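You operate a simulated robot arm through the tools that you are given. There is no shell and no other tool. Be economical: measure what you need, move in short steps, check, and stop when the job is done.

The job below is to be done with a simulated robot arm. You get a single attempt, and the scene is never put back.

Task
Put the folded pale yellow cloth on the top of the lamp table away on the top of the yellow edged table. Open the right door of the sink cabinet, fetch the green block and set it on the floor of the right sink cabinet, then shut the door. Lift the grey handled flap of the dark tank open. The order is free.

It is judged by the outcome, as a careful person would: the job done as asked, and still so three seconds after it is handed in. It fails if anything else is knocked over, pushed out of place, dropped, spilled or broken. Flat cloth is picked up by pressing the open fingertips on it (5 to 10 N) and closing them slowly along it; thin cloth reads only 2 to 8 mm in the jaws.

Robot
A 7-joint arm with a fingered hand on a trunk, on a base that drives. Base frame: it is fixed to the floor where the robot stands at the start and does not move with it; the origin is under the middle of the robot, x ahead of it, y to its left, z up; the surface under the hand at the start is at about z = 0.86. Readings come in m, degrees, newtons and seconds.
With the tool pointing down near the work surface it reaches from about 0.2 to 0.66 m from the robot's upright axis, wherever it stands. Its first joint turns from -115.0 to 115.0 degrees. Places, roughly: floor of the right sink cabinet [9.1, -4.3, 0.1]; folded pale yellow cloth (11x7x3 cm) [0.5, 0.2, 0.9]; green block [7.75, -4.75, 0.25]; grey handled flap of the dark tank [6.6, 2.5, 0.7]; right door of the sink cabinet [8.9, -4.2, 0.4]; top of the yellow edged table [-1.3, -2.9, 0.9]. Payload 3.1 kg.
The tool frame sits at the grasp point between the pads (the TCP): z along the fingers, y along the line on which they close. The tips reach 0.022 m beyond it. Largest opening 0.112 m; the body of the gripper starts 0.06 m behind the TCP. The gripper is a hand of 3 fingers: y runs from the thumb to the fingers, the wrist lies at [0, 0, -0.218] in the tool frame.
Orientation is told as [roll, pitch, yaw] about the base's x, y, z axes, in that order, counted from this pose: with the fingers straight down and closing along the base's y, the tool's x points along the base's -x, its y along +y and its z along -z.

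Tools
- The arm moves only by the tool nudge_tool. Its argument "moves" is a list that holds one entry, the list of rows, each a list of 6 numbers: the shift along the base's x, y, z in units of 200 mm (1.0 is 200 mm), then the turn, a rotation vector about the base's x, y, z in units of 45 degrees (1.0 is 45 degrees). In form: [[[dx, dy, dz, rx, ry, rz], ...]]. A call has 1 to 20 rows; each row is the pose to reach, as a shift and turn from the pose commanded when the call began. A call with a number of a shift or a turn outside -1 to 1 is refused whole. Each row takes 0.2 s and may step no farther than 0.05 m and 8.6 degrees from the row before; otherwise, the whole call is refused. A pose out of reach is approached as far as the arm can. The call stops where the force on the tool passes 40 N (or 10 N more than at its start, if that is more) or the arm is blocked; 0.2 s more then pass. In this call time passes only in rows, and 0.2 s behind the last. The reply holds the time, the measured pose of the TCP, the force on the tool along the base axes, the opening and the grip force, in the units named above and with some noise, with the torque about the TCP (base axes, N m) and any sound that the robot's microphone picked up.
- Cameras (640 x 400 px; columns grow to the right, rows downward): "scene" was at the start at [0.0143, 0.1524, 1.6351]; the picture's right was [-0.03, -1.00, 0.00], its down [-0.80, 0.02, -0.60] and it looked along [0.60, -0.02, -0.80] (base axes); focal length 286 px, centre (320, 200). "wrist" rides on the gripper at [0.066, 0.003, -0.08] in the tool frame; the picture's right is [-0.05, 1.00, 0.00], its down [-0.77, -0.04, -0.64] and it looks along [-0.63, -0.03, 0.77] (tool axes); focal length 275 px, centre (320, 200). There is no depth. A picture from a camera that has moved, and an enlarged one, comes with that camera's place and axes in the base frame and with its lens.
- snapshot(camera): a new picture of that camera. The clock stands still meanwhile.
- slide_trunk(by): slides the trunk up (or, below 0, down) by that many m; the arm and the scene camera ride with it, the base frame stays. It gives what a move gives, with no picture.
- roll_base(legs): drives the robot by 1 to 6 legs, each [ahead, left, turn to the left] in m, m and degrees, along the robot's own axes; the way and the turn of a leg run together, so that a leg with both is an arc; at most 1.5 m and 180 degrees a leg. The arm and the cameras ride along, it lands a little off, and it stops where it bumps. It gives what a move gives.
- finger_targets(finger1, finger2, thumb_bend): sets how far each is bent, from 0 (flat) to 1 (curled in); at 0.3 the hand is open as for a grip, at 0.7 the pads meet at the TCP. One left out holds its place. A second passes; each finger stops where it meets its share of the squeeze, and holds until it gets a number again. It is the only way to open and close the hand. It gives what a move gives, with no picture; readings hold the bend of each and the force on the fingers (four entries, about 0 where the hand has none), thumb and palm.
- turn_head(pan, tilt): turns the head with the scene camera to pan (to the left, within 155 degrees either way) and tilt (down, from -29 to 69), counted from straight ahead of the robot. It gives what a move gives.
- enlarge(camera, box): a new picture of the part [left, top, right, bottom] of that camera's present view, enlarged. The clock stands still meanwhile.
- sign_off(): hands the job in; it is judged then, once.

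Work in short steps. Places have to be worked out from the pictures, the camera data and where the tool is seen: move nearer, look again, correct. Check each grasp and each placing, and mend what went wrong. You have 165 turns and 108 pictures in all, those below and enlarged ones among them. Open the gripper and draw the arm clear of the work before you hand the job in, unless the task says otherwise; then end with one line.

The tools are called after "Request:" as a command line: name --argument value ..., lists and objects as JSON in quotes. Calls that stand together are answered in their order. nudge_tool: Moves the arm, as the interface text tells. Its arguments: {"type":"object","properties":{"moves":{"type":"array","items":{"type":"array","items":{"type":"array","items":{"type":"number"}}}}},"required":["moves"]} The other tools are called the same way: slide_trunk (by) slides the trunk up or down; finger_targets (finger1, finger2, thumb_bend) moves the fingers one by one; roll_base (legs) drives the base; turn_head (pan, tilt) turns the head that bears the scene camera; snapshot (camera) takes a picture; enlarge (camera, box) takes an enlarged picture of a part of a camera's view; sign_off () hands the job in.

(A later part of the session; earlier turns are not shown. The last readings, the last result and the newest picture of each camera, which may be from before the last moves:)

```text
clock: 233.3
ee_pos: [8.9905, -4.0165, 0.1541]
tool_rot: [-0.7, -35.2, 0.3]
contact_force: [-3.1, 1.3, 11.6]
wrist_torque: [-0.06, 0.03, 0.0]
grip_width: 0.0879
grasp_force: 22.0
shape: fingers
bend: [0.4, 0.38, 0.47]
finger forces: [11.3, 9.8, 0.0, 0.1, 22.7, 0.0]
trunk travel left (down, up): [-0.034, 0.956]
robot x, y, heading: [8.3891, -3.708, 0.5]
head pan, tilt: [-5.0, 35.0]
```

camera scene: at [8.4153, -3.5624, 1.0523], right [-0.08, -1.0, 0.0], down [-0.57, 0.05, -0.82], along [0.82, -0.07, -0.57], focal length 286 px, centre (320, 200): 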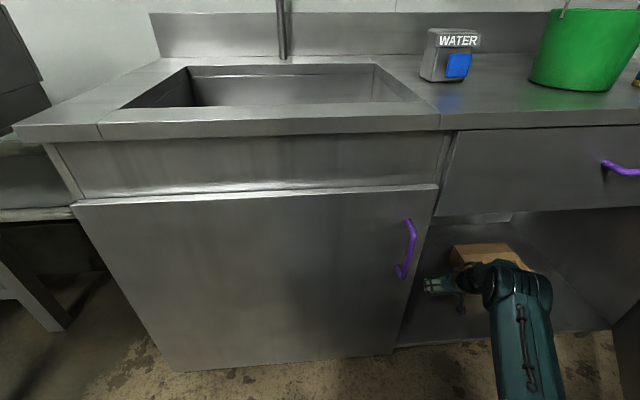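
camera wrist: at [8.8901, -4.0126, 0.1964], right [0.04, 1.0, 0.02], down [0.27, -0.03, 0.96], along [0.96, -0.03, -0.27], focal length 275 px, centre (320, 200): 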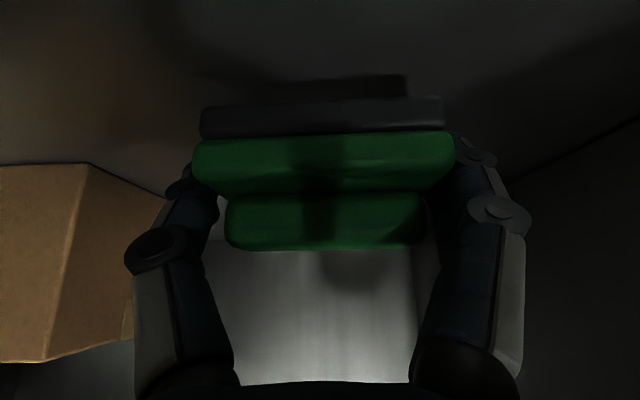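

The block stands on the cabinet floor (12 N contact). I open the fingers slowly and raise the hand.

Request:
finger_targets --finger1 0.36 --finger2 0.36 --thumb_bend 0.4

Request:
finger_targets --finger1 0.3 --finger2 0.3 --thumb_bend 0.3

Request:
slide_trunk --by 0.13

Request:
snapshot --camera "wrist"

```text
clock: 234.3
ee_pos: [8.9889, -4.0166, 0.1519]
tool_rot: [-0.6, -35.1, 0.0]
contact_force: [-0.2, -1.8, 3.4]
wrist_torque: [-0.09, 0.0, 0.02]
grip_width: 0.0936
grasp_force: 2.5
shape: fingers
bend: [0.35, 0.36, 0.39]
finger forces: [1.1, 0.2, 0.0, 0.0, 3.1, 0.0]
trunk travel left (down, up): [-0.034, 0.956]
robot x, y, heading: [8.3889, -3.7111, -0.1]
head pan, tilt: [-5.0, 35.0]
```

```text
clock: 235.3
ee_pos: [8.9892, -4.0153, 0.1515]
tool_rot: [-0.5, -35.0, 0.1]
contact_force: [0.1, 0.5, -0.3]
wrist_torque: [0.01, -0.03, 0.02]
grip_width: 0.1112
grasp_force: 0.0
shape: fingers
bend: [0.3, 0.3, 0.3]
finger forces: [0.1, 0.0, 0.1, 0.1, 0.0, 0.0]
trunk travel left (down, up): [-0.034, 0.956]
robot x, y, heading: [8.3865, -3.7059, 0.2]
head pan, tilt: [-5.0, 35.0]
```

```text
clock: 236.8
ee_pos: [8.9902, -4.0158, 0.2818]
tool_rot: [-0.6, -34.9, 0.1]
contact_force: [0.0, 0.1, -0.7]
wrist_torque: [-0.01, -0.04, 0.0]
grip_width: 0.1109
grasp_force: 0.0
shape: fingers
bend: [0.3, 0.3, 0.3]
finger forces: [0.0, 0.1, 0.0, 0.0, 0.0, 0.0]
trunk travel left (down, up): [-0.164, 0.826]
robot x, y, heading: [8.3878, -3.7134, 0.2]
head pan, tilt: [-5.0, 35.0]
```

```text
26 pictures are left
camera wrist: at [8.8901, -4.0126, 0.3095], right [0.04, 1.0, 0.02], down [0.27, -0.03, 0.96], along [0.96, -0.03, -0.27], focal length 275 px, centre (320, 200)
```

wrist: 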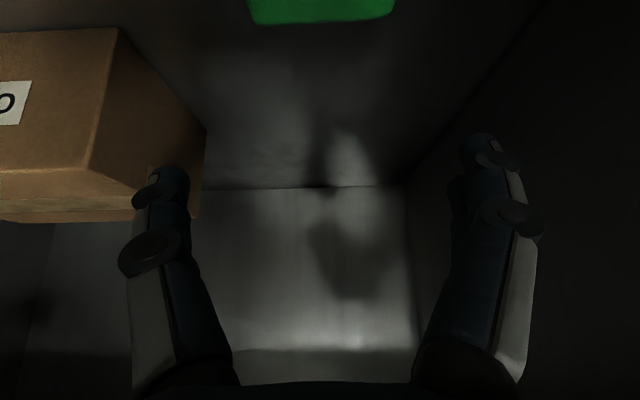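

Block is placed, box untouched. I withdraw the hand straight out, then step back clear of the door's free edge.

Request:
roll_base --legs '[[-0.22, 0, 0]]'

Request:
nudge_tool --moves '[[[0, 0.2, 0, 0, 0, 0], [0, 0.4, 0, 0, 0, 0], [0, 0.6, 0, 0, 0, 0], [0, 0.75, 0, 0, 0, 0]]]'

Request:
roll_base --legs '[[-0.13, -0.04, 0], [-0.57, -0.06, 0]]'

Request:
finger_targets --finger1 0.8 --finger2 0.8 --thumb_bend 0.7

Request:
snapshot --camera "scene"

```text
clock: 238.5
ee_pos: [8.769, -4.0146, 0.2824]
tool_rot: [-0.6, -35.0, 0.3]
contact_force: [0.3, -0.1, -0.6]
wrist_torque: [0.0, 0.01, -0.01]
grip_width: 0.1115
grasp_force: 0.0
shape: fingers
bend: [0.3, 0.3, 0.3]
finger forces: [0.0, 0.0, 0.0, 0.0, 0.1, 0.0]
trunk travel left (down, up): [-0.164, 0.826]
robot x, y, heading: [8.1697, -3.7144, 0.5]
head pan, tilt: [-5.0, 35.0]
```

```text
clock: 239.5
ee_pos: [8.7695, -3.8655, 0.2816]
tool_rot: [-0.6, -34.9, 0.4]
contact_force: [-0.1, -0.1, -0.1]
wrist_torque: [0.0, 0.01, 0.0]
grip_width: 0.1114
grasp_force: 0.0
shape: fingers
bend: [0.3, 0.3, 0.3]
finger forces: [0.0, 0.1, 0.1, 0.1, 0.0, 0.0]
trunk travel left (down, up): [-0.164, 0.826]
robot x, y, heading: [8.1672, -3.7116, 0.8]
head pan, tilt: [-5.0, 35.0]
```

```text
clock: 243.7
ee_pos: [8.075, -3.9704, 0.2806]
tool_rot: [-0.6, -35.0, 0.8]
contact_force: [-0.1, -0.3, -0.2]
wrist_torque: [0.0, -0.03, 0.01]
grip_width: 0.1114
grasp_force: 0.1
shape: fingers
bend: [0.3, 0.3, 0.3]
finger forces: [0.0, 0.0, 0.0, 0.1, 0.0, 0.0]
trunk travel left (down, up): [-0.164, 0.826]
robot x, y, heading: [7.4692, -3.824, 0.9]
head pan, tilt: [-5.0, 35.0]
```

```text
clock: 244.7
ee_pos: [8.0739, -3.9699, 0.2811]
tool_rot: [-0.6, -35.0, 0.8]
contact_force: [0.0, 0.3, 0.1]
wrist_torque: [0.0, 0.01, 0.03]
grip_width: 0.0001
grasp_force: 0.0
shape: fingers
bend: [0.79, 0.79, 0.69]
finger forces: [0.0, 0.0, 0.0, 0.0, 0.1, 0.1]
trunk travel left (down, up): [-0.164, 0.826]
robot x, y, heading: [7.47, -3.8183, 0.7]
head pan, tilt: [-5.0, 35.0]
```

```text
25 pictures are left
camera scene: at [7.4962, -3.6724, 1.0503], right [-0.07, -1.0, 0.0], down [-0.57, 0.04, -0.82], along [0.82, -0.06, -0.57], focal length 286 px, centre (320, 200)
```

scene: 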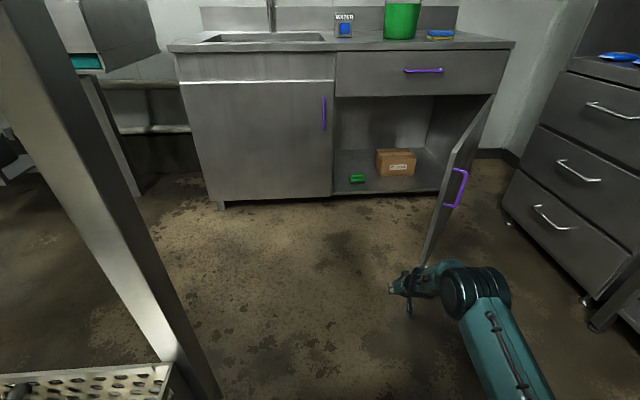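

Block and box sit well inside. I move right so the closed hand is outside the door, and level it to push.

Request:
roll_base --legs '[[-0.05, -0.29, -0.8]]'

Request:
slide_trunk --by 0.08

Request:
nudge_tool --moves '[[[0, 0, 0, 0, -0.16, 0], [0, 0, 0, 0, -0.32, 0], [0, 0, 0, 0, -0.48, 0], [0, 0, 0, 0, -0.64, 0], [0, 0, 0, 0, -0.78, 0]]]'

Request:
snapshot --camera "scene"

```text
clock: 246.7
ee_pos: [8.0271, -4.2723, 0.2818]
tool_rot: [-0.6, -35.1, 0.1]
contact_force: [0.4, -0.2, -0.1]
wrist_torque: [-0.01, 0.03, 0.01]
grip_width: 0.0001
grasp_force: 0.1
shape: fingers
bend: [0.79, 0.79, 0.69]
finger forces: [0.0, 0.0, 0.0, 0.1, 0.1, 0.0]
trunk travel left (down, up): [-0.164, 0.826]
robot x, y, heading: [7.4201, -4.1172, 0.1]
head pan, tilt: [-5.0, 35.0]
```

```text
clock: 247.9
ee_pos: [8.0266, -4.2717, 0.3616]
tool_rot: [-0.6, -35.1, 0.1]
contact_force: [0.1, -0.5, -0.4]
wrist_torque: [-0.02, 0.0, -0.03]
grip_width: 0.0001
grasp_force: 0.1
shape: fingers
bend: [0.79, 0.79, 0.69]
finger forces: [0.1, 0.0, 0.0, 0.0, 0.0, 0.1]
trunk travel left (down, up): [-0.244, 0.746]
robot x, y, heading: [7.421, -4.1195, 0.3]
head pan, tilt: [-5.0, 35.0]
```

```text
clock: 249.1
ee_pos: [8.0249, -4.2716, 0.3609]
tool_rot: [-0.8, -70.2, 0.2]
contact_force: [-1.3, 0.4, 1.4]
wrist_torque: [0.0, 0.01, -0.01]
grip_width: 0.0
grasp_force: 0.1
shape: fingers
bend: [0.79, 0.79, 0.69]
finger forces: [0.1, 0.0, 0.1, 0.0, 0.1, 0.1]
out of reach, approached as far as the arm can: row 3
trunk travel left (down, up): [-0.244, 0.746]
robot x, y, heading: [7.4259, -4.1159, 0.4]
head pan, tilt: [-5.0, 35.0]
```

```text
24 pictures are left
camera scene: at [7.4509, -3.9676, 1.1303], right [-0.08, -1.0, 0.0], down [-0.57, 0.05, -0.82], along [0.82, -0.07, -0.57], focal length 286 px, centre (320, 200)
```

scene: 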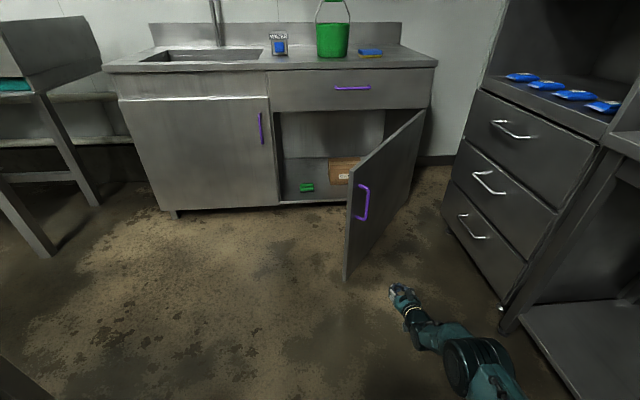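

Hand is outside the door, aimed at its face below the handle. I push it with the base, drifting a bit left.

Request:
roll_base --legs '[[0.4, 0.02, 0], [0.25, 0.08, 0]]'

Request:
snapshot --camera "scene"

```text
clock: 253.1
ee_pos: [8.6732, -4.1705, 0.3617]
tool_rot: [-0.7, -70.1, 0.1]
contact_force: [0.2, 0.4, -0.2]
wrist_torque: [0.02, -0.05, -0.03]
grip_width: 0.0
grasp_force: 0.2
shape: fingers
bend: [0.79, 0.8, 0.69]
finger forces: [0.0, 0.0, 0.0, 0.0, 0.1, 0.1]
trunk travel left (down, up): [-0.244, 0.746]
robot x, y, heading: [8.0718, -4.0111, 0.5]
head pan, tilt: [-5.0, 35.0]
```

```text
23 pictures are left
camera scene: at [8.0982, -3.8658, 1.1303], right [-0.08, -1.0, 0.0], down [-0.57, 0.05, -0.82], along [0.82, -0.07, -0.57], focal length 286 px, centre (320, 200)
```

scene: 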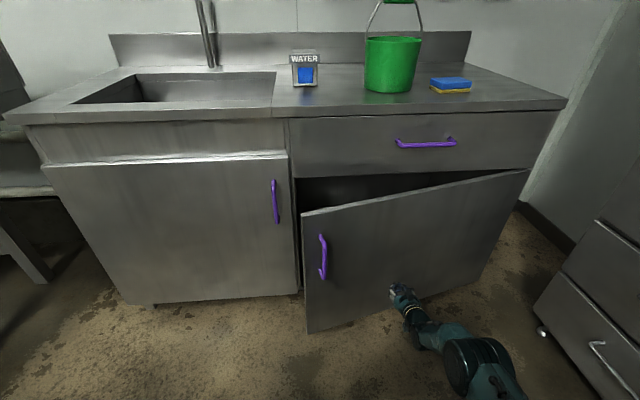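

Closing nicely. I push on the remaining ~17 cm, then check.

Request:
roll_base --legs '[[0.15, 0.06, 0]]'

Request:
nudge_tool --moves '[[[0.05, 0, 0, 0, 0, 0], [0.1, 0, 0, 0, 0, 0], [0.15, 0, 0, 0, 0, 0], [0.2, 0, 0, 0, 0, 0]]]'

Request:
snapshot --camera "scene"

```text
clock: 254.5
ee_pos: [8.8218, -4.1094, 0.3615]
tool_rot: [-0.7, -70.2, 0.2]
contact_force: [-0.2, -0.1, 0.2]
wrist_torque: [-0.01, 0.04, 0.01]
grip_width: 0.0003
grasp_force: 0.0
shape: fingers
bend: [0.8, 0.8, 0.69]
finger forces: [0.0, 0.0, 0.0, 0.0, 0.0, 0.0]
trunk travel left (down, up): [-0.244, 0.746]
robot x, y, heading: [8.2202, -3.9523, 0.5]
head pan, tilt: [-5.0, 35.0]
```

```text
clock: 255.3
ee_pos: [8.8476, -4.1152, 0.3573]
tool_rot: [-0.6, -69.3, -0.7]
contact_force: [-19.3, 0.7, 4.4]
wrist_torque: [-0.04, -0.02, -0.15]
grip_width: 0.0
grasp_force: 14.9
shape: fingers
bend: [0.8, 0.8, 0.73]
finger forces: [0.0, 0.1, 0.0, 0.1, 30.2, 0.1]
trunk travel left (down, up): [-0.244, 0.746]
robot x, y, heading: [8.2181, -3.9517, 0.2]
head pan, tilt: [-5.0, 35.0]
stopped in row 4: the force on the tool passed its limit at 48 N (the readings are from after the stop); the commanded pose is now the measured one
```

```text
22 pictures are left
camera scene: at [8.245, -3.8047, 1.1304], right [-0.08, -1.0, 0.0], down [-0.57, 0.05, -0.82], along [0.82, -0.07, -0.57], focal length 286 px, centre (320, 200)
```

scene: 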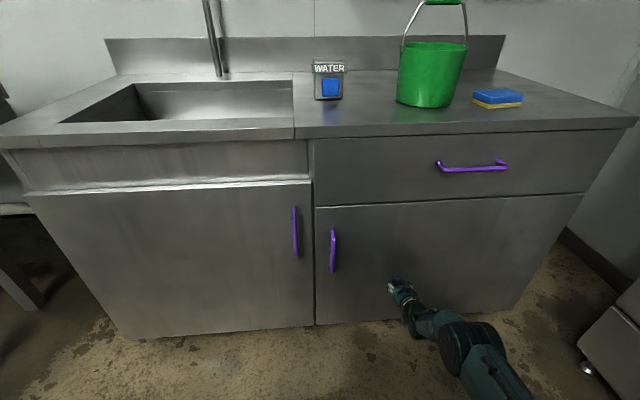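

The door is flush and shut. I back off, raise the trunk for a better view, and look toward the tank side (left).

Request:
roll_base --legs '[[-0.3, -0.05, 0]]'

Request:
slide_trunk --by 0.4

Request:
turn_head --pan 115 --tilt 20

Request:
snapshot --camera "scene"

```text
clock: 257.4
ee_pos: [8.5546, -4.1651, 0.3566]
tool_rot: [-0.5, -69.6, -0.5]
contact_force: [-0.9, 0.3, 0.4]
wrist_torque: [-0.01, 0.03, 0.02]
grip_width: 0.0004
grasp_force: 0.0
shape: fingers
bend: [0.79, 0.8, 0.7]
finger forces: [0.0, 0.0, 0.0, 0.0, 0.0, 0.1]
trunk travel left (down, up): [-0.244, 0.746]
robot x, y, heading: [7.9242, -4.0038, 0.4]
head pan, tilt: [-5.0, 35.0]
```

```text
clock: 261.2
ee_pos: [8.5562, -4.1642, 0.7564]
tool_rot: [-0.6, -69.5, -0.6]
contact_force: [-0.4, 0.2, -0.2]
wrist_torque: [0.01, 0.04, 0.0]
grip_width: 0.0002
grasp_force: 0.1
shape: fingers
bend: [0.79, 0.8, 0.7]
finger forces: [0.0, 0.0, 0.0, 0.0, 0.0, 0.1]
trunk travel left (down, up): [-0.644, 0.346]
robot x, y, heading: [7.9213, -4.0047, 0.3]
head pan, tilt: [-5.0, 35.0]
```

```text
clock: 263.2
ee_pos: [8.555, -4.1653, 0.7579]
tool_rot: [-0.5, -69.5, -0.6]
contact_force: [0.1, 0.8, 0.5]
wrist_torque: [-0.02, -0.03, 0.0]
grip_width: 0.0
grasp_force: 0.1
shape: fingers
bend: [0.79, 0.8, 0.7]
finger forces: [0.1, 0.0, 0.0, 0.0, 0.0, 0.0]
trunk travel left (down, up): [-0.644, 0.346]
robot x, y, heading: [7.9261, -4.0053, -0.0]
head pan, tilt: [115.0, 20.0]
```

```text
21 pictures are left
camera scene: at [7.8254, -3.7647, 1.5542], right [0.9, 0.43, 0.0], down [0.15, -0.31, -0.94], along [-0.4, 0.85, -0.34], focal length 286 px, centre (320, 200)
```

scene: 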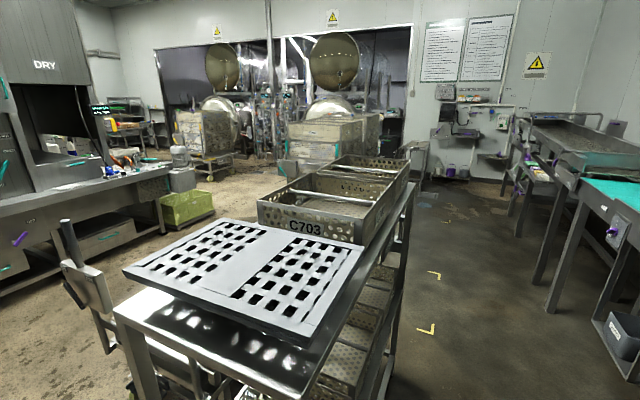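

The aisle right of the trolley leads toward the tank. I enlarge the area around the expected tank position.

Request:
enlarge --camera "scene" --box '[300, 70, 540, 220]'

```text
2.67 times, centred on (420, 145) of scene
camera zoom: at [7.8254, -3.7647, 1.5542], right [0.9, 0.43, 0.0], down [0.15, -0.31, -0.94], along [-0.4, 0.85, -0.34], focal length 762 px, centre (53, 347)
```

zoom: 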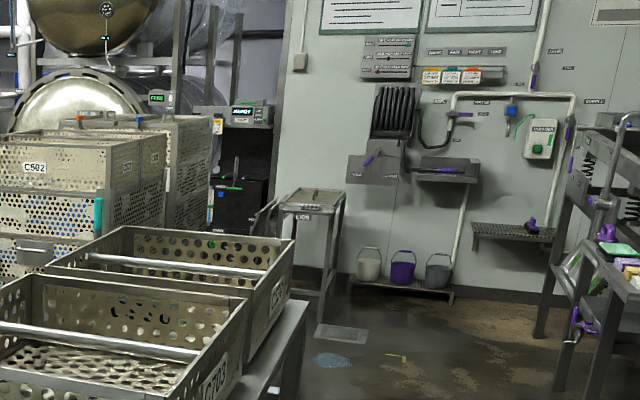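

The tank looks to be the dark box past the carts. I tuck the arm, then drive up the aisle along x≈8.2.

Request:
nudge_tool --moves '[[[-0.15, 0.1, 0.1, 0, 0.16, 0], [-0.3, 0.2, 0.2, 0, 0.32, 0], [-0.45, 0.3, 0.3, 0, 0.48, 0], [-0.6, 0.4, 0.4, 0, 0.64, 0], [-0.75, 0.5, 0.5, 0, 0.8, 0], [-0.9, 0.6, 0.6, 0, 0.96, 0]]]'

Request:
roll_base --legs '[[0.27, 0.15, 0], [0, 0, 90], [1.5, 0, 0], [1.5, 0, 0], [1.0, 0, 0]]'

Request:
turn_head --pan 20 --tilt 25

Request:
snapshot --camera "scene"

```text
clock: 264.6
ee_pos: [8.3755, -4.0447, 0.8752]
tool_rot: [-1.0, -26.2, -0.2]
contact_force: [0.5, 0.7, 0.2]
wrist_torque: [-0.03, -0.01, -0.01]
grip_width: 0.0
grasp_force: 0.1
shape: fingers
bend: [0.79, 0.8, 0.7]
finger forces: [0.1, 0.0, 0.0, 0.1, 0.0, 0.1]
trunk travel left (down, up): [-0.644, 0.346]
robot x, y, heading: [7.9225, -3.9995, 0.4]
head pan, tilt: [115.0, 20.0]
```

```text
clock: 289.5
ee_pos: [8.1317, 0.6337, 0.8755]
tool_rot: [-0.8, -26.1, 91.6]
contact_force: [0.1, 0.1, -0.6]
wrist_torque: [0.01, -0.05, 0.01]
grip_width: 0.0
grasp_force: 0.1
shape: fingers
bend: [0.79, 0.8, 0.7]
finger forces: [0.0, 0.0, 0.0, 0.0, 0.0, 0.0]
trunk travel left (down, up): [-0.644, 0.346]
robot x, y, heading: [8.1028, 0.1823, 92.3]
head pan, tilt: [115.0, 20.0]
```

```text
clock: 291.2
ee_pos: [8.131, 0.6331, 0.8754]
tool_rot: [-0.9, -26.3, 91.6]
contact_force: [-1.0, -0.2, -0.4]
wrist_torque: [-0.01, -0.02, 0.01]
grip_width: 0.0
grasp_force: 0.0
shape: fingers
bend: [0.79, 0.8, 0.7]
finger forces: [0.0, 0.0, 0.0, 0.0, 0.0, 0.1]
trunk travel left (down, up): [-0.644, 0.346]
robot x, y, heading: [8.1015, 0.1833, 92.0]
head pan, tilt: [20.0, 25.0]
```

```text
19 pictures are left
camera scene: at [7.9178, 0.2035, 1.5461], right [0.93, 0.37, 0.0], down [0.16, -0.39, -0.91], along [-0.34, 0.84, -0.42], focal length 286 px, centre (320, 200)
```

scene: 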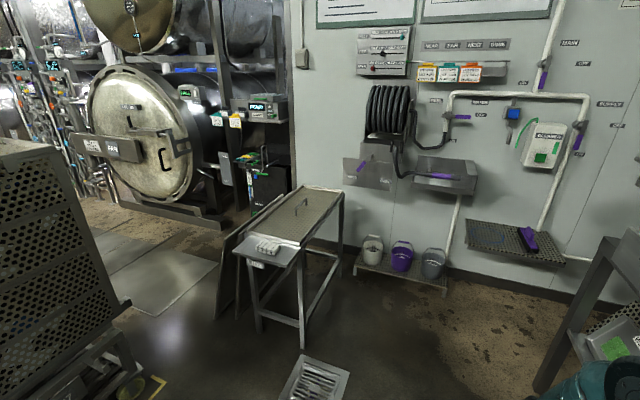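

I enlarge the region at the expected tank position.

Request:
enlarge --camera "scene" --box '[200, 90, 360, 220]'

```text
3.08 times, centred on (280, 155) of scene
camera zoom: at [7.9178, 0.2035, 1.5461], right [0.93, 0.37, 0.0], down [0.16, -0.39, -0.91], along [-0.34, 0.84, -0.42], focal length 880 px, centre (443, 338)
```

zoom: 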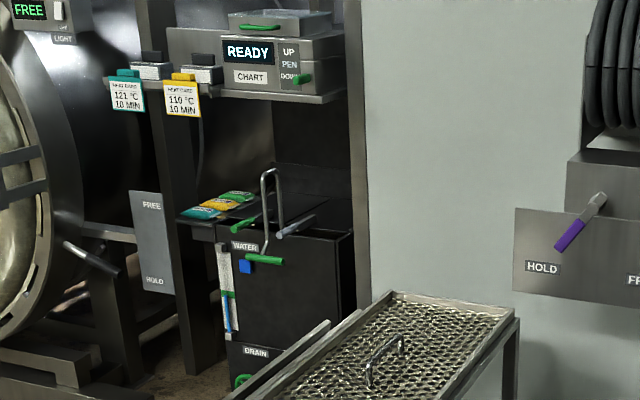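

The dark tank with a grey handle rod on its top is at about (6.5, 2.4), left of a mesh-lidded stand. I look further left to judge the gap between the cart and the stand.

Request:
turn_head --pan 60 --tilt 35

Request:
snapshot --camera "scene"

```text
clock: 292.3
ee_pos: [8.1319, 0.6342, 0.8755]
tool_rot: [-0.9, -26.3, 91.4]
contact_force: [0.2, -0.4, -0.3]
wrist_torque: [0.0, -0.01, 0.05]
grip_width: 0.0
grasp_force: 0.1
shape: fingers
bend: [0.79, 0.8, 0.7]
finger forces: [0.0, 0.0, 0.0, 0.1, 0.1, 0.1]
trunk travel left (down, up): [-0.644, 0.346]
robot x, y, heading: [8.103, 0.1804, 92.0]
head pan, tilt: [60.0, 35.0]
```

```text
17 pictures are left
camera scene: at [7.8746, 0.1596, 1.5303], right [0.47, 0.88, 0.0], down [0.51, -0.27, -0.82], along [-0.72, 0.39, -0.57], focal length 286 px, centre (320, 200)
```

scene: 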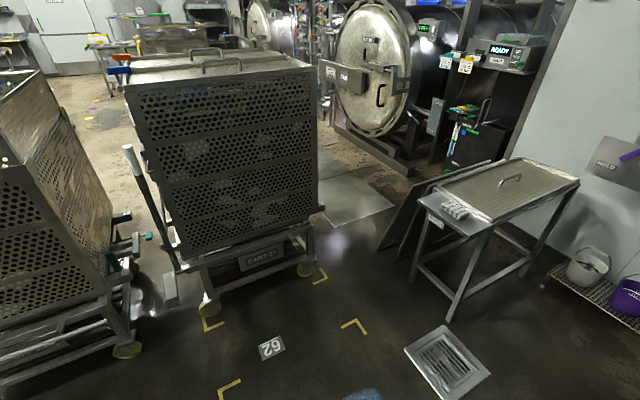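

The gap past the cart is very tight. I look further left for another way round the carts.

Request:
turn_head --pan 105 --tilt 28

Request:
snapshot --camera "scene"

```text
clock: 293.4
ee_pos: [8.1309, 0.6344, 0.8746]
tool_rot: [-0.9, -26.3, 91.5]
contact_force: [-0.3, 0.0, -0.1]
wrist_torque: [-0.04, -0.03, 0.02]
grip_width: 0.0001
grasp_force: 0.1
shape: fingers
bend: [0.79, 0.8, 0.7]
finger forces: [0.0, 0.1, 0.0, 0.1, 0.1, 0.0]
trunk travel left (down, up): [-0.644, 0.346]
robot x, y, heading: [8.1012, 0.181, 92.0]
head pan, tilt: [105.0, 28.0]
```

```text
16 pictures are left
camera scene: at [7.865, 0.0916, 1.5413], right [-0.29, 0.96, 0.0], down [0.45, 0.14, -0.88], along [-0.84, -0.26, -0.47], focal length 286 px, centre (320, 200)
```

scene: 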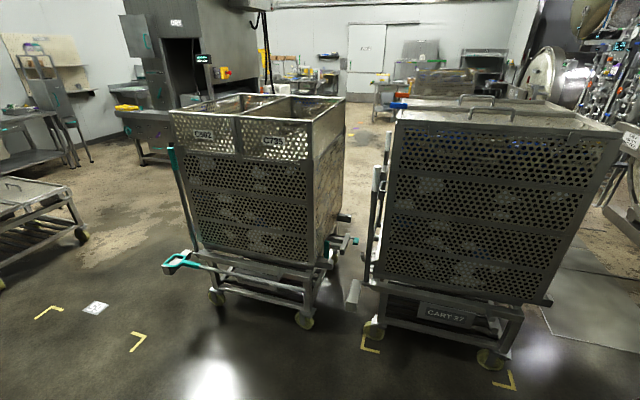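

There's an empty parking bay at x 7.1–7.8, y −1.25…−2.0, giving a way west at y≈−1.62 and then round the carts at x≈5.5. I back down, turn west, and look before proceeding.

Request:
roll_base --legs '[[-0.9, 0, 0], [-0.88, 0, 0], [0, 0, 88]]'

Request:
turn_head --pan 5 --tilt 30

Request:
snapshot --camera "scene"

```text
clock: 306.2
ee_pos: [7.7214, -1.5692, 0.8758]
tool_rot: [-1.0, -26.3, 179.0]
contact_force: [-0.6, -0.6, 0.4]
wrist_torque: [0.02, 0.02, -0.02]
grip_width: 0.0
grasp_force: 0.1
shape: fingers
bend: [0.79, 0.8, 0.7]
finger forces: [0.1, 0.1, 0.0, 0.0, 0.1, 0.0]
trunk travel left (down, up): [-0.644, 0.346]
robot x, y, heading: [8.1705, -1.6167, 179.4]
head pan, tilt: [105.0, 28.0]
```

```text
clock: 308.0
ee_pos: [7.7206, -1.5705, 0.8764]
tool_rot: [-1.0, -26.2, 179.0]
contact_force: [0.4, -0.3, -0.4]
wrist_torque: [-0.01, -0.01, -0.01]
grip_width: 0.0
grasp_force: 0.0
shape: fingers
bend: [0.79, 0.8, 0.7]
finger forces: [0.0, 0.0, 0.0, 0.1, 0.0, 0.0]
trunk travel left (down, up): [-0.644, 0.346]
robot x, y, heading: [8.1709, -1.6157, 179.3]
head pan, tilt: [5.0, 30.0]
```

```text
15 pictures are left
camera scene: at [8.1403, -1.778, 1.5381], right [-0.08, 1.0, 0.0], down [0.5, 0.04, -0.87], along [-0.86, -0.07, -0.5], focal length 286 px, centre (320, 200)
```

scene: 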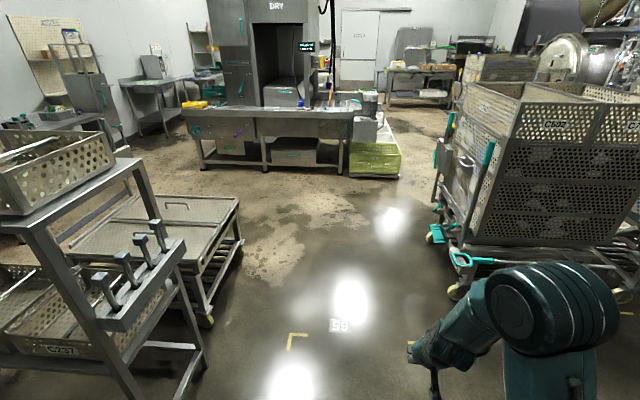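

The route is free. I drive west to x≈5.6, turn north, go to y≈−0.1 and look.

Request:
roll_base --legs '[[1.4, 0, 0], [1.17, 0, 0], [0, 0, -89.3], [1.4, 0, 0]]'

Request:
turn_head --pan -10 --tilt 30

Request:
snapshot --camera "scene"

```text
clock: 330.9
ee_pos: [5.7049, 0.2631, 0.8753]
tool_rot: [-0.9, -26.2, 87.0]
contact_force: [-0.1, 0.2, -0.7]
wrist_torque: [-0.01, -0.01, 0.0]
grip_width: 0.0
grasp_force: 0.1
shape: fingers
bend: [0.79, 0.8, 0.7]
finger forces: [0.0, 0.0, 0.1, 0.0, 0.0, 0.0]
trunk travel left (down, up): [-0.644, 0.346]
robot x, y, heading: [5.6394, -0.1822, 87.2]
head pan, tilt: [5.0, 30.0]
```

```text
clock: 331.7
ee_pos: [5.7044, 0.2641, 0.876]
tool_rot: [-0.9, -26.3, 87.0]
contact_force: [0.1, -0.3, -0.3]
wrist_torque: [0.0, 0.01, 0.0]
grip_width: 0.0001
grasp_force: 0.1
shape: fingers
bend: [0.79, 0.8, 0.7]
finger forces: [0.0, 0.1, 0.0, 0.0, 0.0, 0.0]
trunk travel left (down, up): [-0.644, 0.346]
robot x, y, heading: [5.6396, -0.1845, 87.6]
head pan, tilt: [-10.0, 30.0]
```

```text
14 pictures are left
camera scene: at [5.5047, -0.1479, 1.5381], right [0.98, -0.22, 0.0], down [-0.11, -0.49, -0.87], along [0.19, 0.85, -0.5], focal length 286 px, centre (320, 200)
```

scene: 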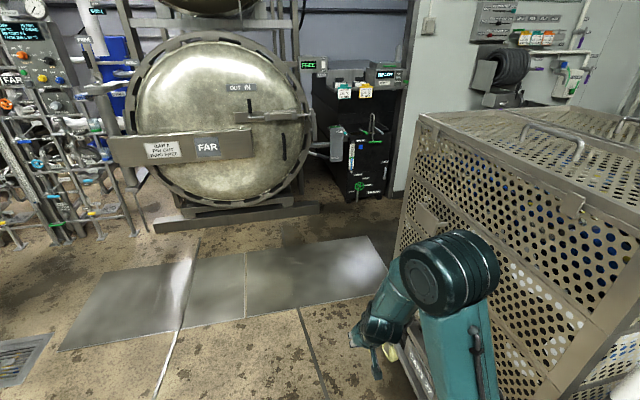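

Open floor ahead. I drive forward past the cart, then sidestep right to stand before the tank.

Request:
roll_base --legs '[[0.75, 0.05, 2.4], [0.8, 0, 0], [0, -0.68, 0]]'

Request:
turn_head --pan -12 --tilt 45

Request:
snapshot --camera "scene"

```text
clock: 343.0
ee_pos: [6.3292, 1.8348, 0.8749]
tool_rot: [-0.9, -26.3, 89.7]
contact_force: [0.1, 0.8, 0.3]
wrist_torque: [-0.03, 0.0, 0.01]
grip_width: 0.0001
grasp_force: 0.0
shape: fingers
bend: [0.79, 0.8, 0.7]
finger forces: [0.0, 0.0, 0.0, 0.0, 0.0, 0.0]
trunk travel left (down, up): [-0.644, 0.346]
robot x, y, heading: [6.2828, 1.3818, 89.9]
head pan, tilt: [-10.0, 30.0]
```

```text
clock: 343.8
ee_pos: [6.3301, 1.8347, 0.8754]
tool_rot: [-0.9, -26.4, 89.6]
contact_force: [0.2, 0.7, 0.0]
wrist_torque: [0.03, -0.03, -0.03]
grip_width: 0.0
grasp_force: 0.1
shape: fingers
bend: [0.79, 0.8, 0.7]
finger forces: [0.0, 0.0, 0.1, 0.0, 0.1, 0.0]
trunk travel left (down, up): [-0.644, 0.346]
robot x, y, heading: [6.2874, 1.3823, 90.2]
head pan, tilt: [-12.0, 45.0]
```

```text
13 pictures are left
camera scene: at [6.1507, 1.4042, 1.5156], right [0.98, -0.21, 0.0], down [-0.15, -0.69, -0.71], along [0.15, 0.69, -0.71], focal length 286 px, centre (320, 200)
```

scene: 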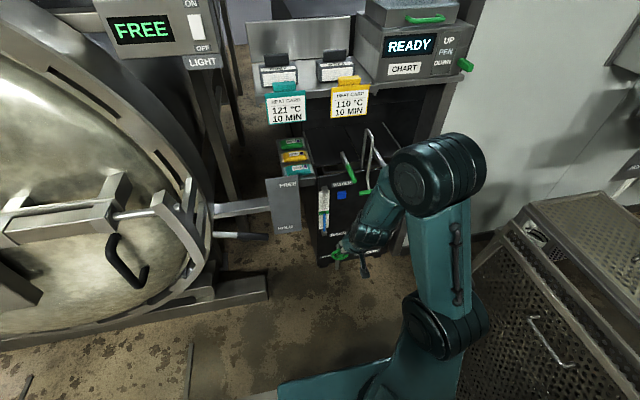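

I enlarge the tank top and take a wrist picture.

Request:
enlarge --camera "scene" --box '[280, 110, 420, 260]'

Request:
snapshot --camera "wrist"

```text
2.67 times, centred on (350, 185) of scene
camera zoom: at [6.1507, 1.4042, 1.5156], right [0.98, -0.21, 0.0], down [-0.15, -0.69, -0.71], along [0.15, 0.69, -0.71], focal length 762 px, centre (240, 240)
```

zoom: 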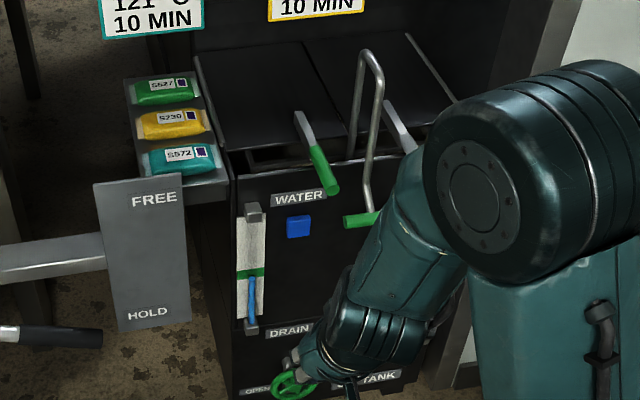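

```text
11 pictures are left
camera wrist: at [6.3256, 1.7385, 0.9182], right [-1.0, 0.05, 0.01], down [0.03, 0.41, 0.91], along [0.05, 0.91, -0.41], focal length 275 px, centre (320, 200)
```

wrist: 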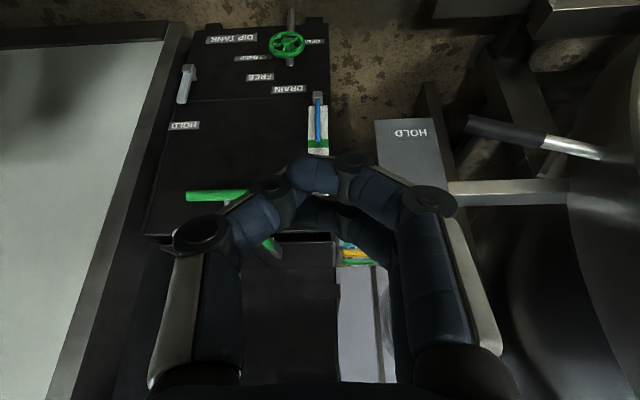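

The dip tank has two flaps; the right one has the grey lever handle, partly hidden by my arm. I pull the arm back and down to see it.

Request:
nudge_tool --moves '[[[0.0, -0.15, -0.15, 0, 0, 0], [0.0, -0.3, -0.3, 0, 0, 0], [0.0, -0.45, -0.45, 0, 0, 0], [0, -0.6, -0.6, 0, 0, 0], [0, -0.7, -0.75, 0, 0, 0]]]'

Request:
enlarge --camera "scene" --box '[290, 60, 450, 220]'

```text
clock: 345.0
ee_pos: [6.3278, 1.6939, 0.7264]
tool_rot: [-0.7, -26.3, 89.6]
contact_force: [1.2, -0.1, -0.5]
wrist_torque: [0.02, 0.0, 0.0]
grip_width: 0.0
grasp_force: 0.0
shape: fingers
bend: [0.79, 0.8, 0.7]
finger forces: [0.1, 0.1, 0.1, 0.0, 0.0, 0.0]
trunk travel left (down, up): [-0.644, 0.346]
robot x, y, heading: [6.2848, 1.3862, 89.9]
head pan, tilt: [-12.0, 45.0]
```

```text
2.50 times, centred on (370, 140) of scene
camera zoom: at [6.1499, 1.4049, 1.5155], right [0.98, -0.21, 0.0], down [-0.14, -0.69, -0.71], along [0.15, 0.69, -0.71], focal length 715 px, centre (195, 350)
```

zoom: 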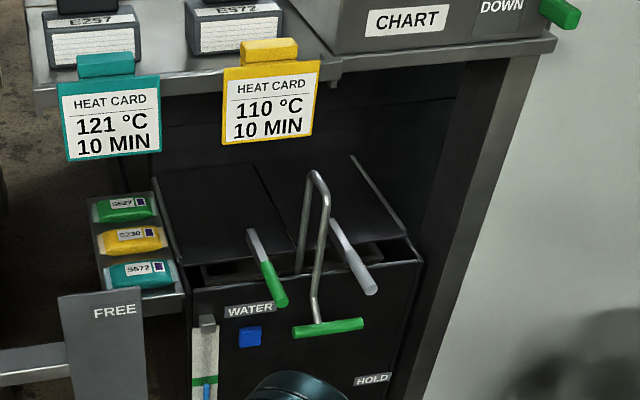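

Now clear: the right flap's grey lever sticks out toward me at x≈6.616, y 2.20–2.38, z≈0.765; a tap arch is just left of it (x≈6.555). I position the base and level the closed hand to come in just below the lever.

Request:
roll_base --legs '[[0.12, -0.13, 0]]'

Request:
nudge_tool --moves '[[[0.1, 0.12, -0.02, 0.16, 0, 0], [0.2, 0.25, -0.04, 0.32, 0, 0], [0.3, 0.38, -0.06, 0.48, 0, 0], [0.42, 0.5, -0.08, 0.655, 0, 0]]]'

Request:
nudge_tool --moves '[[[0.1, 0.12, 0, 0.16, 0, 0], [0.2, 0.25, 0, 0.32, 0, 0], [0.3, 0.38, 0, 0.48, 0, 0], [0.43, 0.5, 0, 0.655, 0, 0]]]'

Request:
snapshot --camera "scene"

```text
clock: 346.5
ee_pos: [6.458, 1.8168, 0.7268]
tool_rot: [-0.8, -26.1, 89.7]
contact_force: [0.3, 0.3, -0.8]
wrist_torque: [0.02, -0.03, 0.0]
grip_width: 0.0
grasp_force: 0.1
shape: fingers
bend: [0.79, 0.8, 0.7]
finger forces: [0.0, 0.1, 0.0, 0.0, 0.0, 0.0]
trunk travel left (down, up): [-0.644, 0.346]
robot x, y, heading: [6.4149, 1.4984, 90.2]
head pan, tilt: [-12.0, 45.0]
```

```text
clock: 347.5
ee_pos: [6.5406, 1.9173, 0.7118]
tool_rot: [-0.7, -56.0, 89.6]
contact_force: [-0.2, -0.4, 0.3]
wrist_torque: [0.02, 0.02, -0.02]
grip_width: 0.0002
grasp_force: 0.0
shape: fingers
bend: [0.79, 0.8, 0.7]
finger forces: [0.0, 0.0, 0.1, 0.0, 0.0, 0.0]
trunk travel left (down, up): [-0.644, 0.346]
robot x, y, heading: [6.4164, 1.5051, 90.3]
head pan, tilt: [-12.0, 45.0]
```

```text
clock: 348.5
ee_pos: [6.6256, 2.016, 0.7083]
tool_rot: [2.5, -85.2, 86.5]
contact_force: [-0.9, 0.4, -0.1]
wrist_torque: [0.03, -0.01, 0.04]
grip_width: 0.0
grasp_force: 0.1
shape: fingers
bend: [0.79, 0.8, 0.7]
finger forces: [0.1, 0.0, 0.0, 0.0, 0.1, 0.0]
trunk travel left (down, up): [-0.644, 0.346]
robot x, y, heading: [6.4145, 1.5059, 90.1]
head pan, tilt: [-12.0, 45.0]
```

```text
9 pictures are left
camera scene: at [6.2792, 1.526, 1.5156], right [0.98, -0.21, 0.0], down [-0.15, -0.69, -0.71], along [0.14, 0.69, -0.71], focal length 286 px, centre (320, 200)
```

scene: 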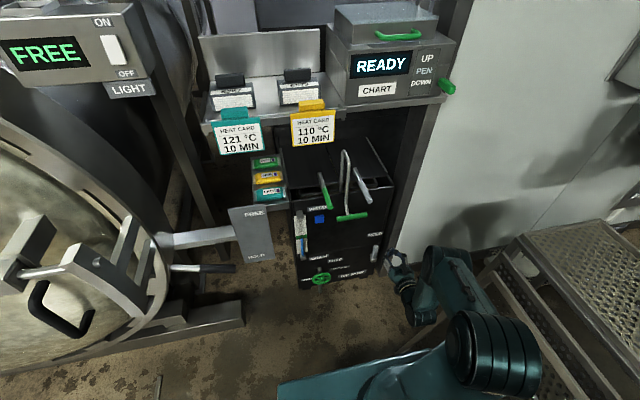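

I take a wrist view to triangulate the lever.

Request:
snapshot --camera "wrist"

```text
8 pictures are left
camera wrist: at [6.6221, 1.9297, 0.6492], right [-1.0, 0.02, 0.05], down [0.03, -0.57, 0.82], along [0.05, 0.82, 0.57], focal length 275 px, centre (320, 200)
```

wrist: 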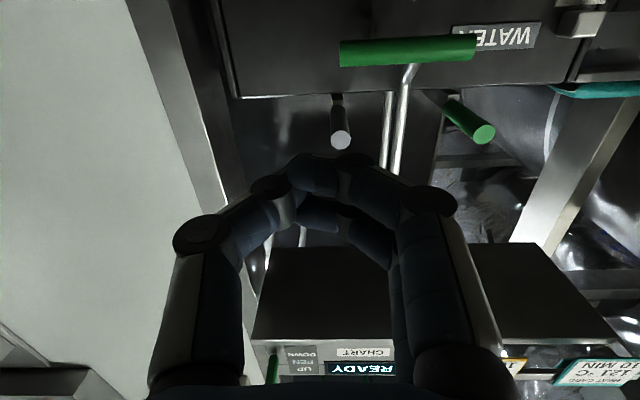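

Lever tip is at (6.608, 2.212, 0.767), horizontal, with a green tap bar ~8 cm below it and a shelf at z≈1.17 above. I'll grip the lever end from the front: narrow the hand, align height and x, and drive nearer.

Request:
finger_targets --finger1 0.48 --finger2 0.48 --thumb_bend 0.48

Request:
nudge_tool --moves '[[[-0.03, 0, 0.1, 0, 0, 0], [-0.06, 0, 0.2, 0, 0, 0], [-0.09, 0.0, 0.295, 0, 0, 0]]]'

Request:
roll_base --legs '[[0.14, 0, 0]]'

Request:
snapshot --camera "wrist"

```text
clock: 349.5
ee_pos: [6.6262, 2.0164, 0.7091]
tool_rot: [2.1, -85.0, 86.9]
contact_force: [-0.7, 0.2, -0.6]
wrist_torque: [0.04, -0.02, -0.02]
grip_width: 0.0602
grasp_force: 0.1
shape: fingers
bend: [0.48, 0.48, 0.48]
finger forces: [0.1, 0.0, 0.0, 0.0, 0.0, 0.0]
trunk travel left (down, up): [-0.644, 0.346]
robot x, y, heading: [6.4117, 1.5039, 90.1]
head pan, tilt: [-12.0, 45.0]
```

```text
clock: 350.3
ee_pos: [6.6087, 2.0181, 0.769]
tool_rot: [1.9, -85.2, 87.0]
contact_force: [0.2, -0.2, 0.8]
wrist_torque: [0.01, 0.0, 0.02]
grip_width: 0.0603
grasp_force: 0.1
shape: fingers
bend: [0.48, 0.48, 0.48]
finger forces: [0.0, 0.0, 0.1, 0.0, 0.0, 0.0]
trunk travel left (down, up): [-0.644, 0.346]
robot x, y, heading: [6.4139, 1.5037, 90.0]
head pan, tilt: [-12.0, 45.0]
```

```text
clock: 351.6
ee_pos: [6.6087, 2.1592, 0.7675]
tool_rot: [2.1, -85.2, 86.7]
contact_force: [0.1, -0.4, -0.4]
wrist_torque: [0.04, 0.05, -0.02]
grip_width: 0.0602
grasp_force: 0.0
shape: fingers
bend: [0.48, 0.48, 0.48]
finger forces: [0.0, 0.0, 0.0, 0.0, 0.0, 0.0]
trunk travel left (down, up): [-0.644, 0.346]
robot x, y, heading: [6.4145, 1.6452, 89.9]
head pan, tilt: [-12.0, 45.0]
```

```text
7 pictures are left
camera wrist: at [6.6048, 2.0725, 0.708], right [-1.0, 0.02, 0.05], down [0.03, -0.57, 0.82], along [0.05, 0.82, 0.57], focal length 275 px, centre (320, 200)
```

wrist: 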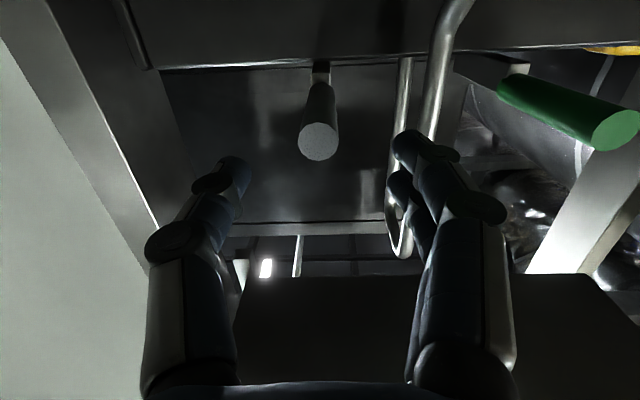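

Perfectly aligned with the lever end; the tap pipe is close on the finger side. I narrow the gap to ~4 cm, shift 5 mm right, and move forward 7.5 cm.

Request:
finger_targets --finger1 0.55 --finger2 0.55 --thumb_bend 0.55

Request:
nudge_tool --moves '[[[0.025, 0.08, 0, 0, 0, 0], [0.025, 0.16, 0, 0, 0, 0], [0.025, 0.24, 0, 0, 0, 0], [0.025, 0.32, 0, 0, 0, 0], [0.025, 0.375, 0, 0, 0, 0]]]'

Request:
finger_targets --finger1 0.7 --finger2 0.7 --thumb_bend 0.7

```text
clock: 352.6
ee_pos: [6.6082, 2.159, 0.7686]
tool_rot: [2.1, -85.2, 86.8]
contact_force: [0.4, 0.3, -0.3]
wrist_torque: [0.04, 0.02, -0.03]
grip_width: 0.0415
grasp_force: 0.1
shape: fingers
bend: [0.55, 0.55, 0.55]
finger forces: [0.0, 0.0, 0.1, 0.1, 0.0, 0.0]
trunk travel left (down, up): [-0.644, 0.346]
robot x, y, heading: [6.4118, 1.6477, 90.1]
head pan, tilt: [-12.0, 45.0]
```

```text
clock: 353.8
ee_pos: [6.6142, 2.2343, 0.7688]
tool_rot: [2.2, -85.2, 86.6]
contact_force: [-0.9, 0.0, 0.1]
wrist_torque: [-0.02, 0.0, 0.0]
grip_width: 0.0417
grasp_force: 0.1
shape: fingers
bend: [0.55, 0.55, 0.55]
finger forces: [0.0, 0.1, 0.0, 0.1, 0.1, 0.0]
trunk travel left (down, up): [-0.644, 0.346]
robot x, y, heading: [6.4109, 1.6433, 89.9]
head pan, tilt: [-12.0, 45.0]
```

```text
clock: 354.8
ee_pos: [6.6136, 2.2347, 0.7691]
tool_rot: [1.8, -85.2, 87.1]
contact_force: [-2.8, 3.4, -0.3]
wrist_torque: [0.03, 0.01, 0.03]
grip_width: 0.0162
grasp_force: 5.5
shape: fingers
bend: [0.64, 0.65, 0.67]
finger forces: [4.2, 3.3, 0.0, 0.0, 4.7, 0.0]
trunk travel left (down, up): [-0.644, 0.346]
robot x, y, heading: [6.4135, 1.6465, 90.1]
head pan, tilt: [-12.0, 45.0]
```

Lever gripped (16 mm, 5 N). I lift it along its arc about the rear hinge, to ~28° first.

Request:
nudge_tool --moves '[[[0, 0.002, 0.09, 0.02, 0, 0], [0, 0.008, 0.181, 0.04, 0, 0], [0, 0.018, 0.27, 0.06, 0, 0], [0, 0.03, 0.36, 0.08, 0, 0], [0, 0.048, 0.45, 0.1, 0, 0], [0, 0.07, 0.537, 0.12, 0, 0], [0, 0.125, 0.71, 0.16, 0, 0], [0, 0.195, 0.877, 0.2, 0, 0], [0, 0.25, 0.99, 0.22, 0, 0]]]'

Request:
snapshot --camera "scene"

```text
clock: 356.8
ee_pos: [6.6132, 2.2836, 0.9662]
tool_rot: [176.1, -84.9, -87.3]
contact_force: [-0.6, 0.1, 0.1]
wrist_torque: [-0.01, 0.03, 0.01]
grip_width: 0.0029
grasp_force: 0.0
shape: fingers
bend: [0.7, 0.7, 0.7]
finger forces: [0.1, 0.0, 0.1, 0.1, 0.0, 0.1]
trunk travel left (down, up): [-0.644, 0.346]
robot x, y, heading: [6.4143, 1.6442, 90.2]
head pan, tilt: [-12.0, 45.0]
```

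```text
6 pictures are left
camera scene: at [6.278, 1.6668, 1.5154], right [0.98, -0.21, 0.0], down [-0.15, -0.69, -0.71], along [0.15, 0.69, -0.71], focal length 286 px, centre (320, 200)
```

scene: 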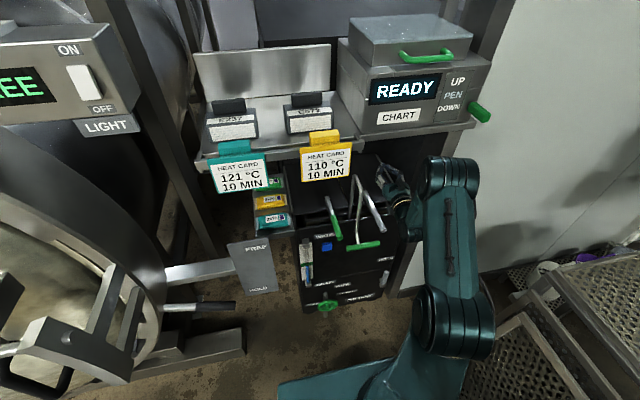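

The smooth lever slipped out of the pads. I'll instead support it from below: roll the hand 90° so the two fingers lie under the lever (as a cradle) and the thumb above. First I back off and roll.

Request:
nudge_tool --moves '[[[0, -0.2, 0, -0.05, 0, 0], [0, -0.4, -0.05, -0.1, 0, 0], [0, -0.6, -0.1, -0.16, 0, 0], [0, -0.8, -0.15, -0.22, 0, 0], [0, -0.9, -0.2, -0.22, 0, 0]]]'

Request:
nudge_tool --moves '[[[0, 0, 0, 0, -0.16, 0], [0, 0, 0, 0, -0.32, 0], [0, 0, 0, 0, -0.48, 0], [0, 0, 0, 0, -0.64, 0], [0, 0, 0, 0, -0.8, 0], [0, 0, 0, 0, -1.0, 0]]]'

Request:
nudge_tool --moves '[[[0, 0, 0, 0, -0.16, 0], [0, 0, 0, 0, -0.32, 0], [0, 0, 0, 0, -0.48, 0], [0, 0, 0, 0, -0.64, 0], [0, 0, 0, 0, -0.8, 0], [0, 0, 0, 0, -1.0, 0]]]'

```text
clock: 358.0
ee_pos: [6.6145, 2.1035, 0.9269]
tool_rot: [1.9, -85.1, 86.9]
contact_force: [0.3, -0.1, 0.3]
wrist_torque: [-0.01, 0.03, -0.04]
grip_width: 0.0029
grasp_force: 0.1
shape: fingers
bend: [0.7, 0.7, 0.7]
finger forces: [0.1, 0.1, 0.1, 0.1, 0.0, 0.0]
trunk travel left (down, up): [-0.644, 0.346]
robot x, y, heading: [6.4147, 1.6444, 90.0]
head pan, tilt: [-12.0, 45.0]
```

```text
refused: row 6 steps farther than a row can; nothing moved
```

```text
refused: row 6 steps farther than a row can; nothing moved
```

Last row's turn was too large; I resend with even steps.

Request:
nudge_tool --moves '[[[0, 0, 0, 0, -0.167, 0], [0, 0, 0, 0, -0.333, 0], [0, 0, 0, 0, -0.5, 0], [0, 0, 0, 0, -0.667, 0], [0, 0, 0, 0, -0.833, 0], [0, 0, 0, 0, -1.0, 0]]]'

Request:
nudge_tool --moves '[[[0, 0, 0, 0, -0.167, 0], [0, 0, 0, 0, -0.333, 0], [0, 0, 0, 0, -0.5, 0], [0, 0, 0, 0, -0.667, 0], [0, 0, 0, 0, -0.833, 0], [0, 0, 0, 0, -1.0, 0]]]'

Request:
finger_targets --finger1 0.55 --finger2 0.55 --thumb_bend 0.45

```text
clock: 359.4
ee_pos: [6.6125, 2.1016, 0.9268]
tool_rot: [-86.3, -44.9, 173.2]
contact_force: [-0.1, -0.7, -0.1]
wrist_torque: [-0.02, -0.01, -0.01]
grip_width: 0.0029
grasp_force: 0.0
shape: fingers
bend: [0.7, 0.7, 0.7]
finger forces: [0.0, 0.0, 0.0, 0.0, 0.1, 0.1]
trunk travel left (down, up): [-0.644, 0.346]
robot x, y, heading: [6.4167, 1.6447, 90.4]
head pan, tilt: [-12.0, 45.0]
```

```text
clock: 360.8
ee_pos: [6.6175, 2.1051, 0.9221]
tool_rot: [-90.1, -9.6, 175.3]
contact_force: [-0.1, 0.6, -0.5]
wrist_torque: [0.0, 0.01, 0.01]
grip_width: 0.0029
grasp_force: 0.1
shape: fingers
bend: [0.7, 0.7, 0.7]
finger forces: [0.0, 0.0, 0.0, 0.1, 0.0, 0.0]
out of reach, approached as far as the arm can: row 5, 6
trunk travel left (down, up): [-0.644, 0.346]
robot x, y, heading: [6.4129, 1.6443, 90.4]
head pan, tilt: [-12.0, 45.0]
```

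```text
clock: 361.8
ee_pos: [6.6194, 2.103, 0.9245]
tool_rot: [-90.3, -9.8, 175.3]
contact_force: [0.3, 0.1, 0.3]
wrist_torque: [0.02, -0.02, 0.01]
grip_width: 0.0552
grasp_force: 0.0
shape: fingers
bend: [0.55, 0.55, 0.45]
finger forces: [0.1, 0.0, 0.0, 0.0, 0.0, 0.0]
trunk travel left (down, up): [-0.644, 0.346]
robot x, y, heading: [6.4153, 1.6444, 90.0]
head pan, tilt: [-12.0, 45.0]
```

Roll reached ~80°, enough. I lower to the lever height in front of it and check with the wrist camera.

Request:
nudge_tool --moves '[[[-0.02, 0, -0.2, 0, 0, 0], [-0.04, 0, -0.4, 0, 0, 0], [-0.05, 0, -0.6, 0, 0, 0], [-0.05, 0, -0.775, 0, 0, 0]]]'

Request:
snapshot --camera "wrist"

```text
clock: 362.8
ee_pos: [6.6079, 2.103, 0.7677]
tool_rot: [-90.2, -9.7, 175.3]
contact_force: [0.7, -0.4, -0.5]
wrist_torque: [0.03, 0.01, -0.03]
grip_width: 0.0546
grasp_force: 0.0
shape: fingers
bend: [0.55, 0.55, 0.45]
finger forces: [0.0, 0.0, 0.1, 0.0, 0.0, 0.1]
trunk travel left (down, up): [-0.644, 0.346]
robot x, y, heading: [6.4148, 1.6471, 90.0]
head pan, tilt: [-12.0, 45.0]
```

```text
5 pictures are left
camera wrist: at [6.6672, 2.0153, 0.7516], right [-0.21, 0.02, -0.98], down [-0.8, -0.57, 0.16], along [-0.56, 0.82, 0.14], focal length 275 px, centre (320, 200)
```

wrist: 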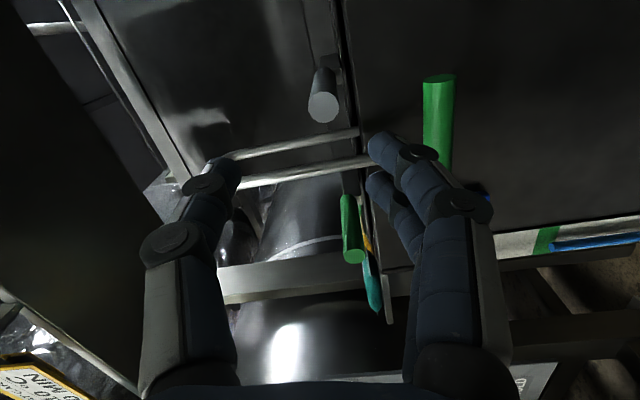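

Lever end aligned, fingers below it and the green bar clear. I advance 15 cm so the fingers lie under the lever.

Request:
nudge_tool --moves '[[[0.01, 0.15, 0, 0, 0, 0], [0.015, 0.3, 0, 0, 0, 0], [0.015, 0.45, 0, 0, 0, 0], [0.015, 0.6, 0, 0, 0, 0], [0.015, 0.775, 0, 0, 0, 0]]]'

Request:
finger_targets --finger1 0.6 --finger2 0.6 --thumb_bend 0.5

```text
clock: 364.0
ee_pos: [6.6121, 2.2563, 0.7685]
tool_rot: [-90.2, -9.7, 175.2]
contact_force: [-0.5, 0.3, -0.3]
wrist_torque: [-0.02, -0.01, 0.0]
grip_width: 0.0549
grasp_force: 0.0
shape: fingers
bend: [0.55, 0.55, 0.45]
finger forces: [0.0, 0.1, 0.0, 0.1, 0.1, 0.1]
trunk travel left (down, up): [-0.644, 0.346]
robot x, y, heading: [6.4143, 1.6436, 90.2]
head pan, tilt: [-12.0, 45.0]
```

```text
clock: 365.0
ee_pos: [6.6132, 2.256, 0.7688]
tool_rot: [-90.4, -9.6, 175.3]
contact_force: [-0.8, 0.8, -0.9]
wrist_torque: [0.0, 0.0, 0.01]
grip_width: 0.0418
grasp_force: 0.2
shape: fingers
bend: [0.6, 0.6, 0.5]
finger forces: [0.0, 0.0, 0.1, 0.0, 0.0, 0.0]
trunk travel left (down, up): [-0.644, 0.346]
robot x, y, heading: [6.4121, 1.6487, 90.1]
head pan, tilt: [-12.0, 45.0]
```

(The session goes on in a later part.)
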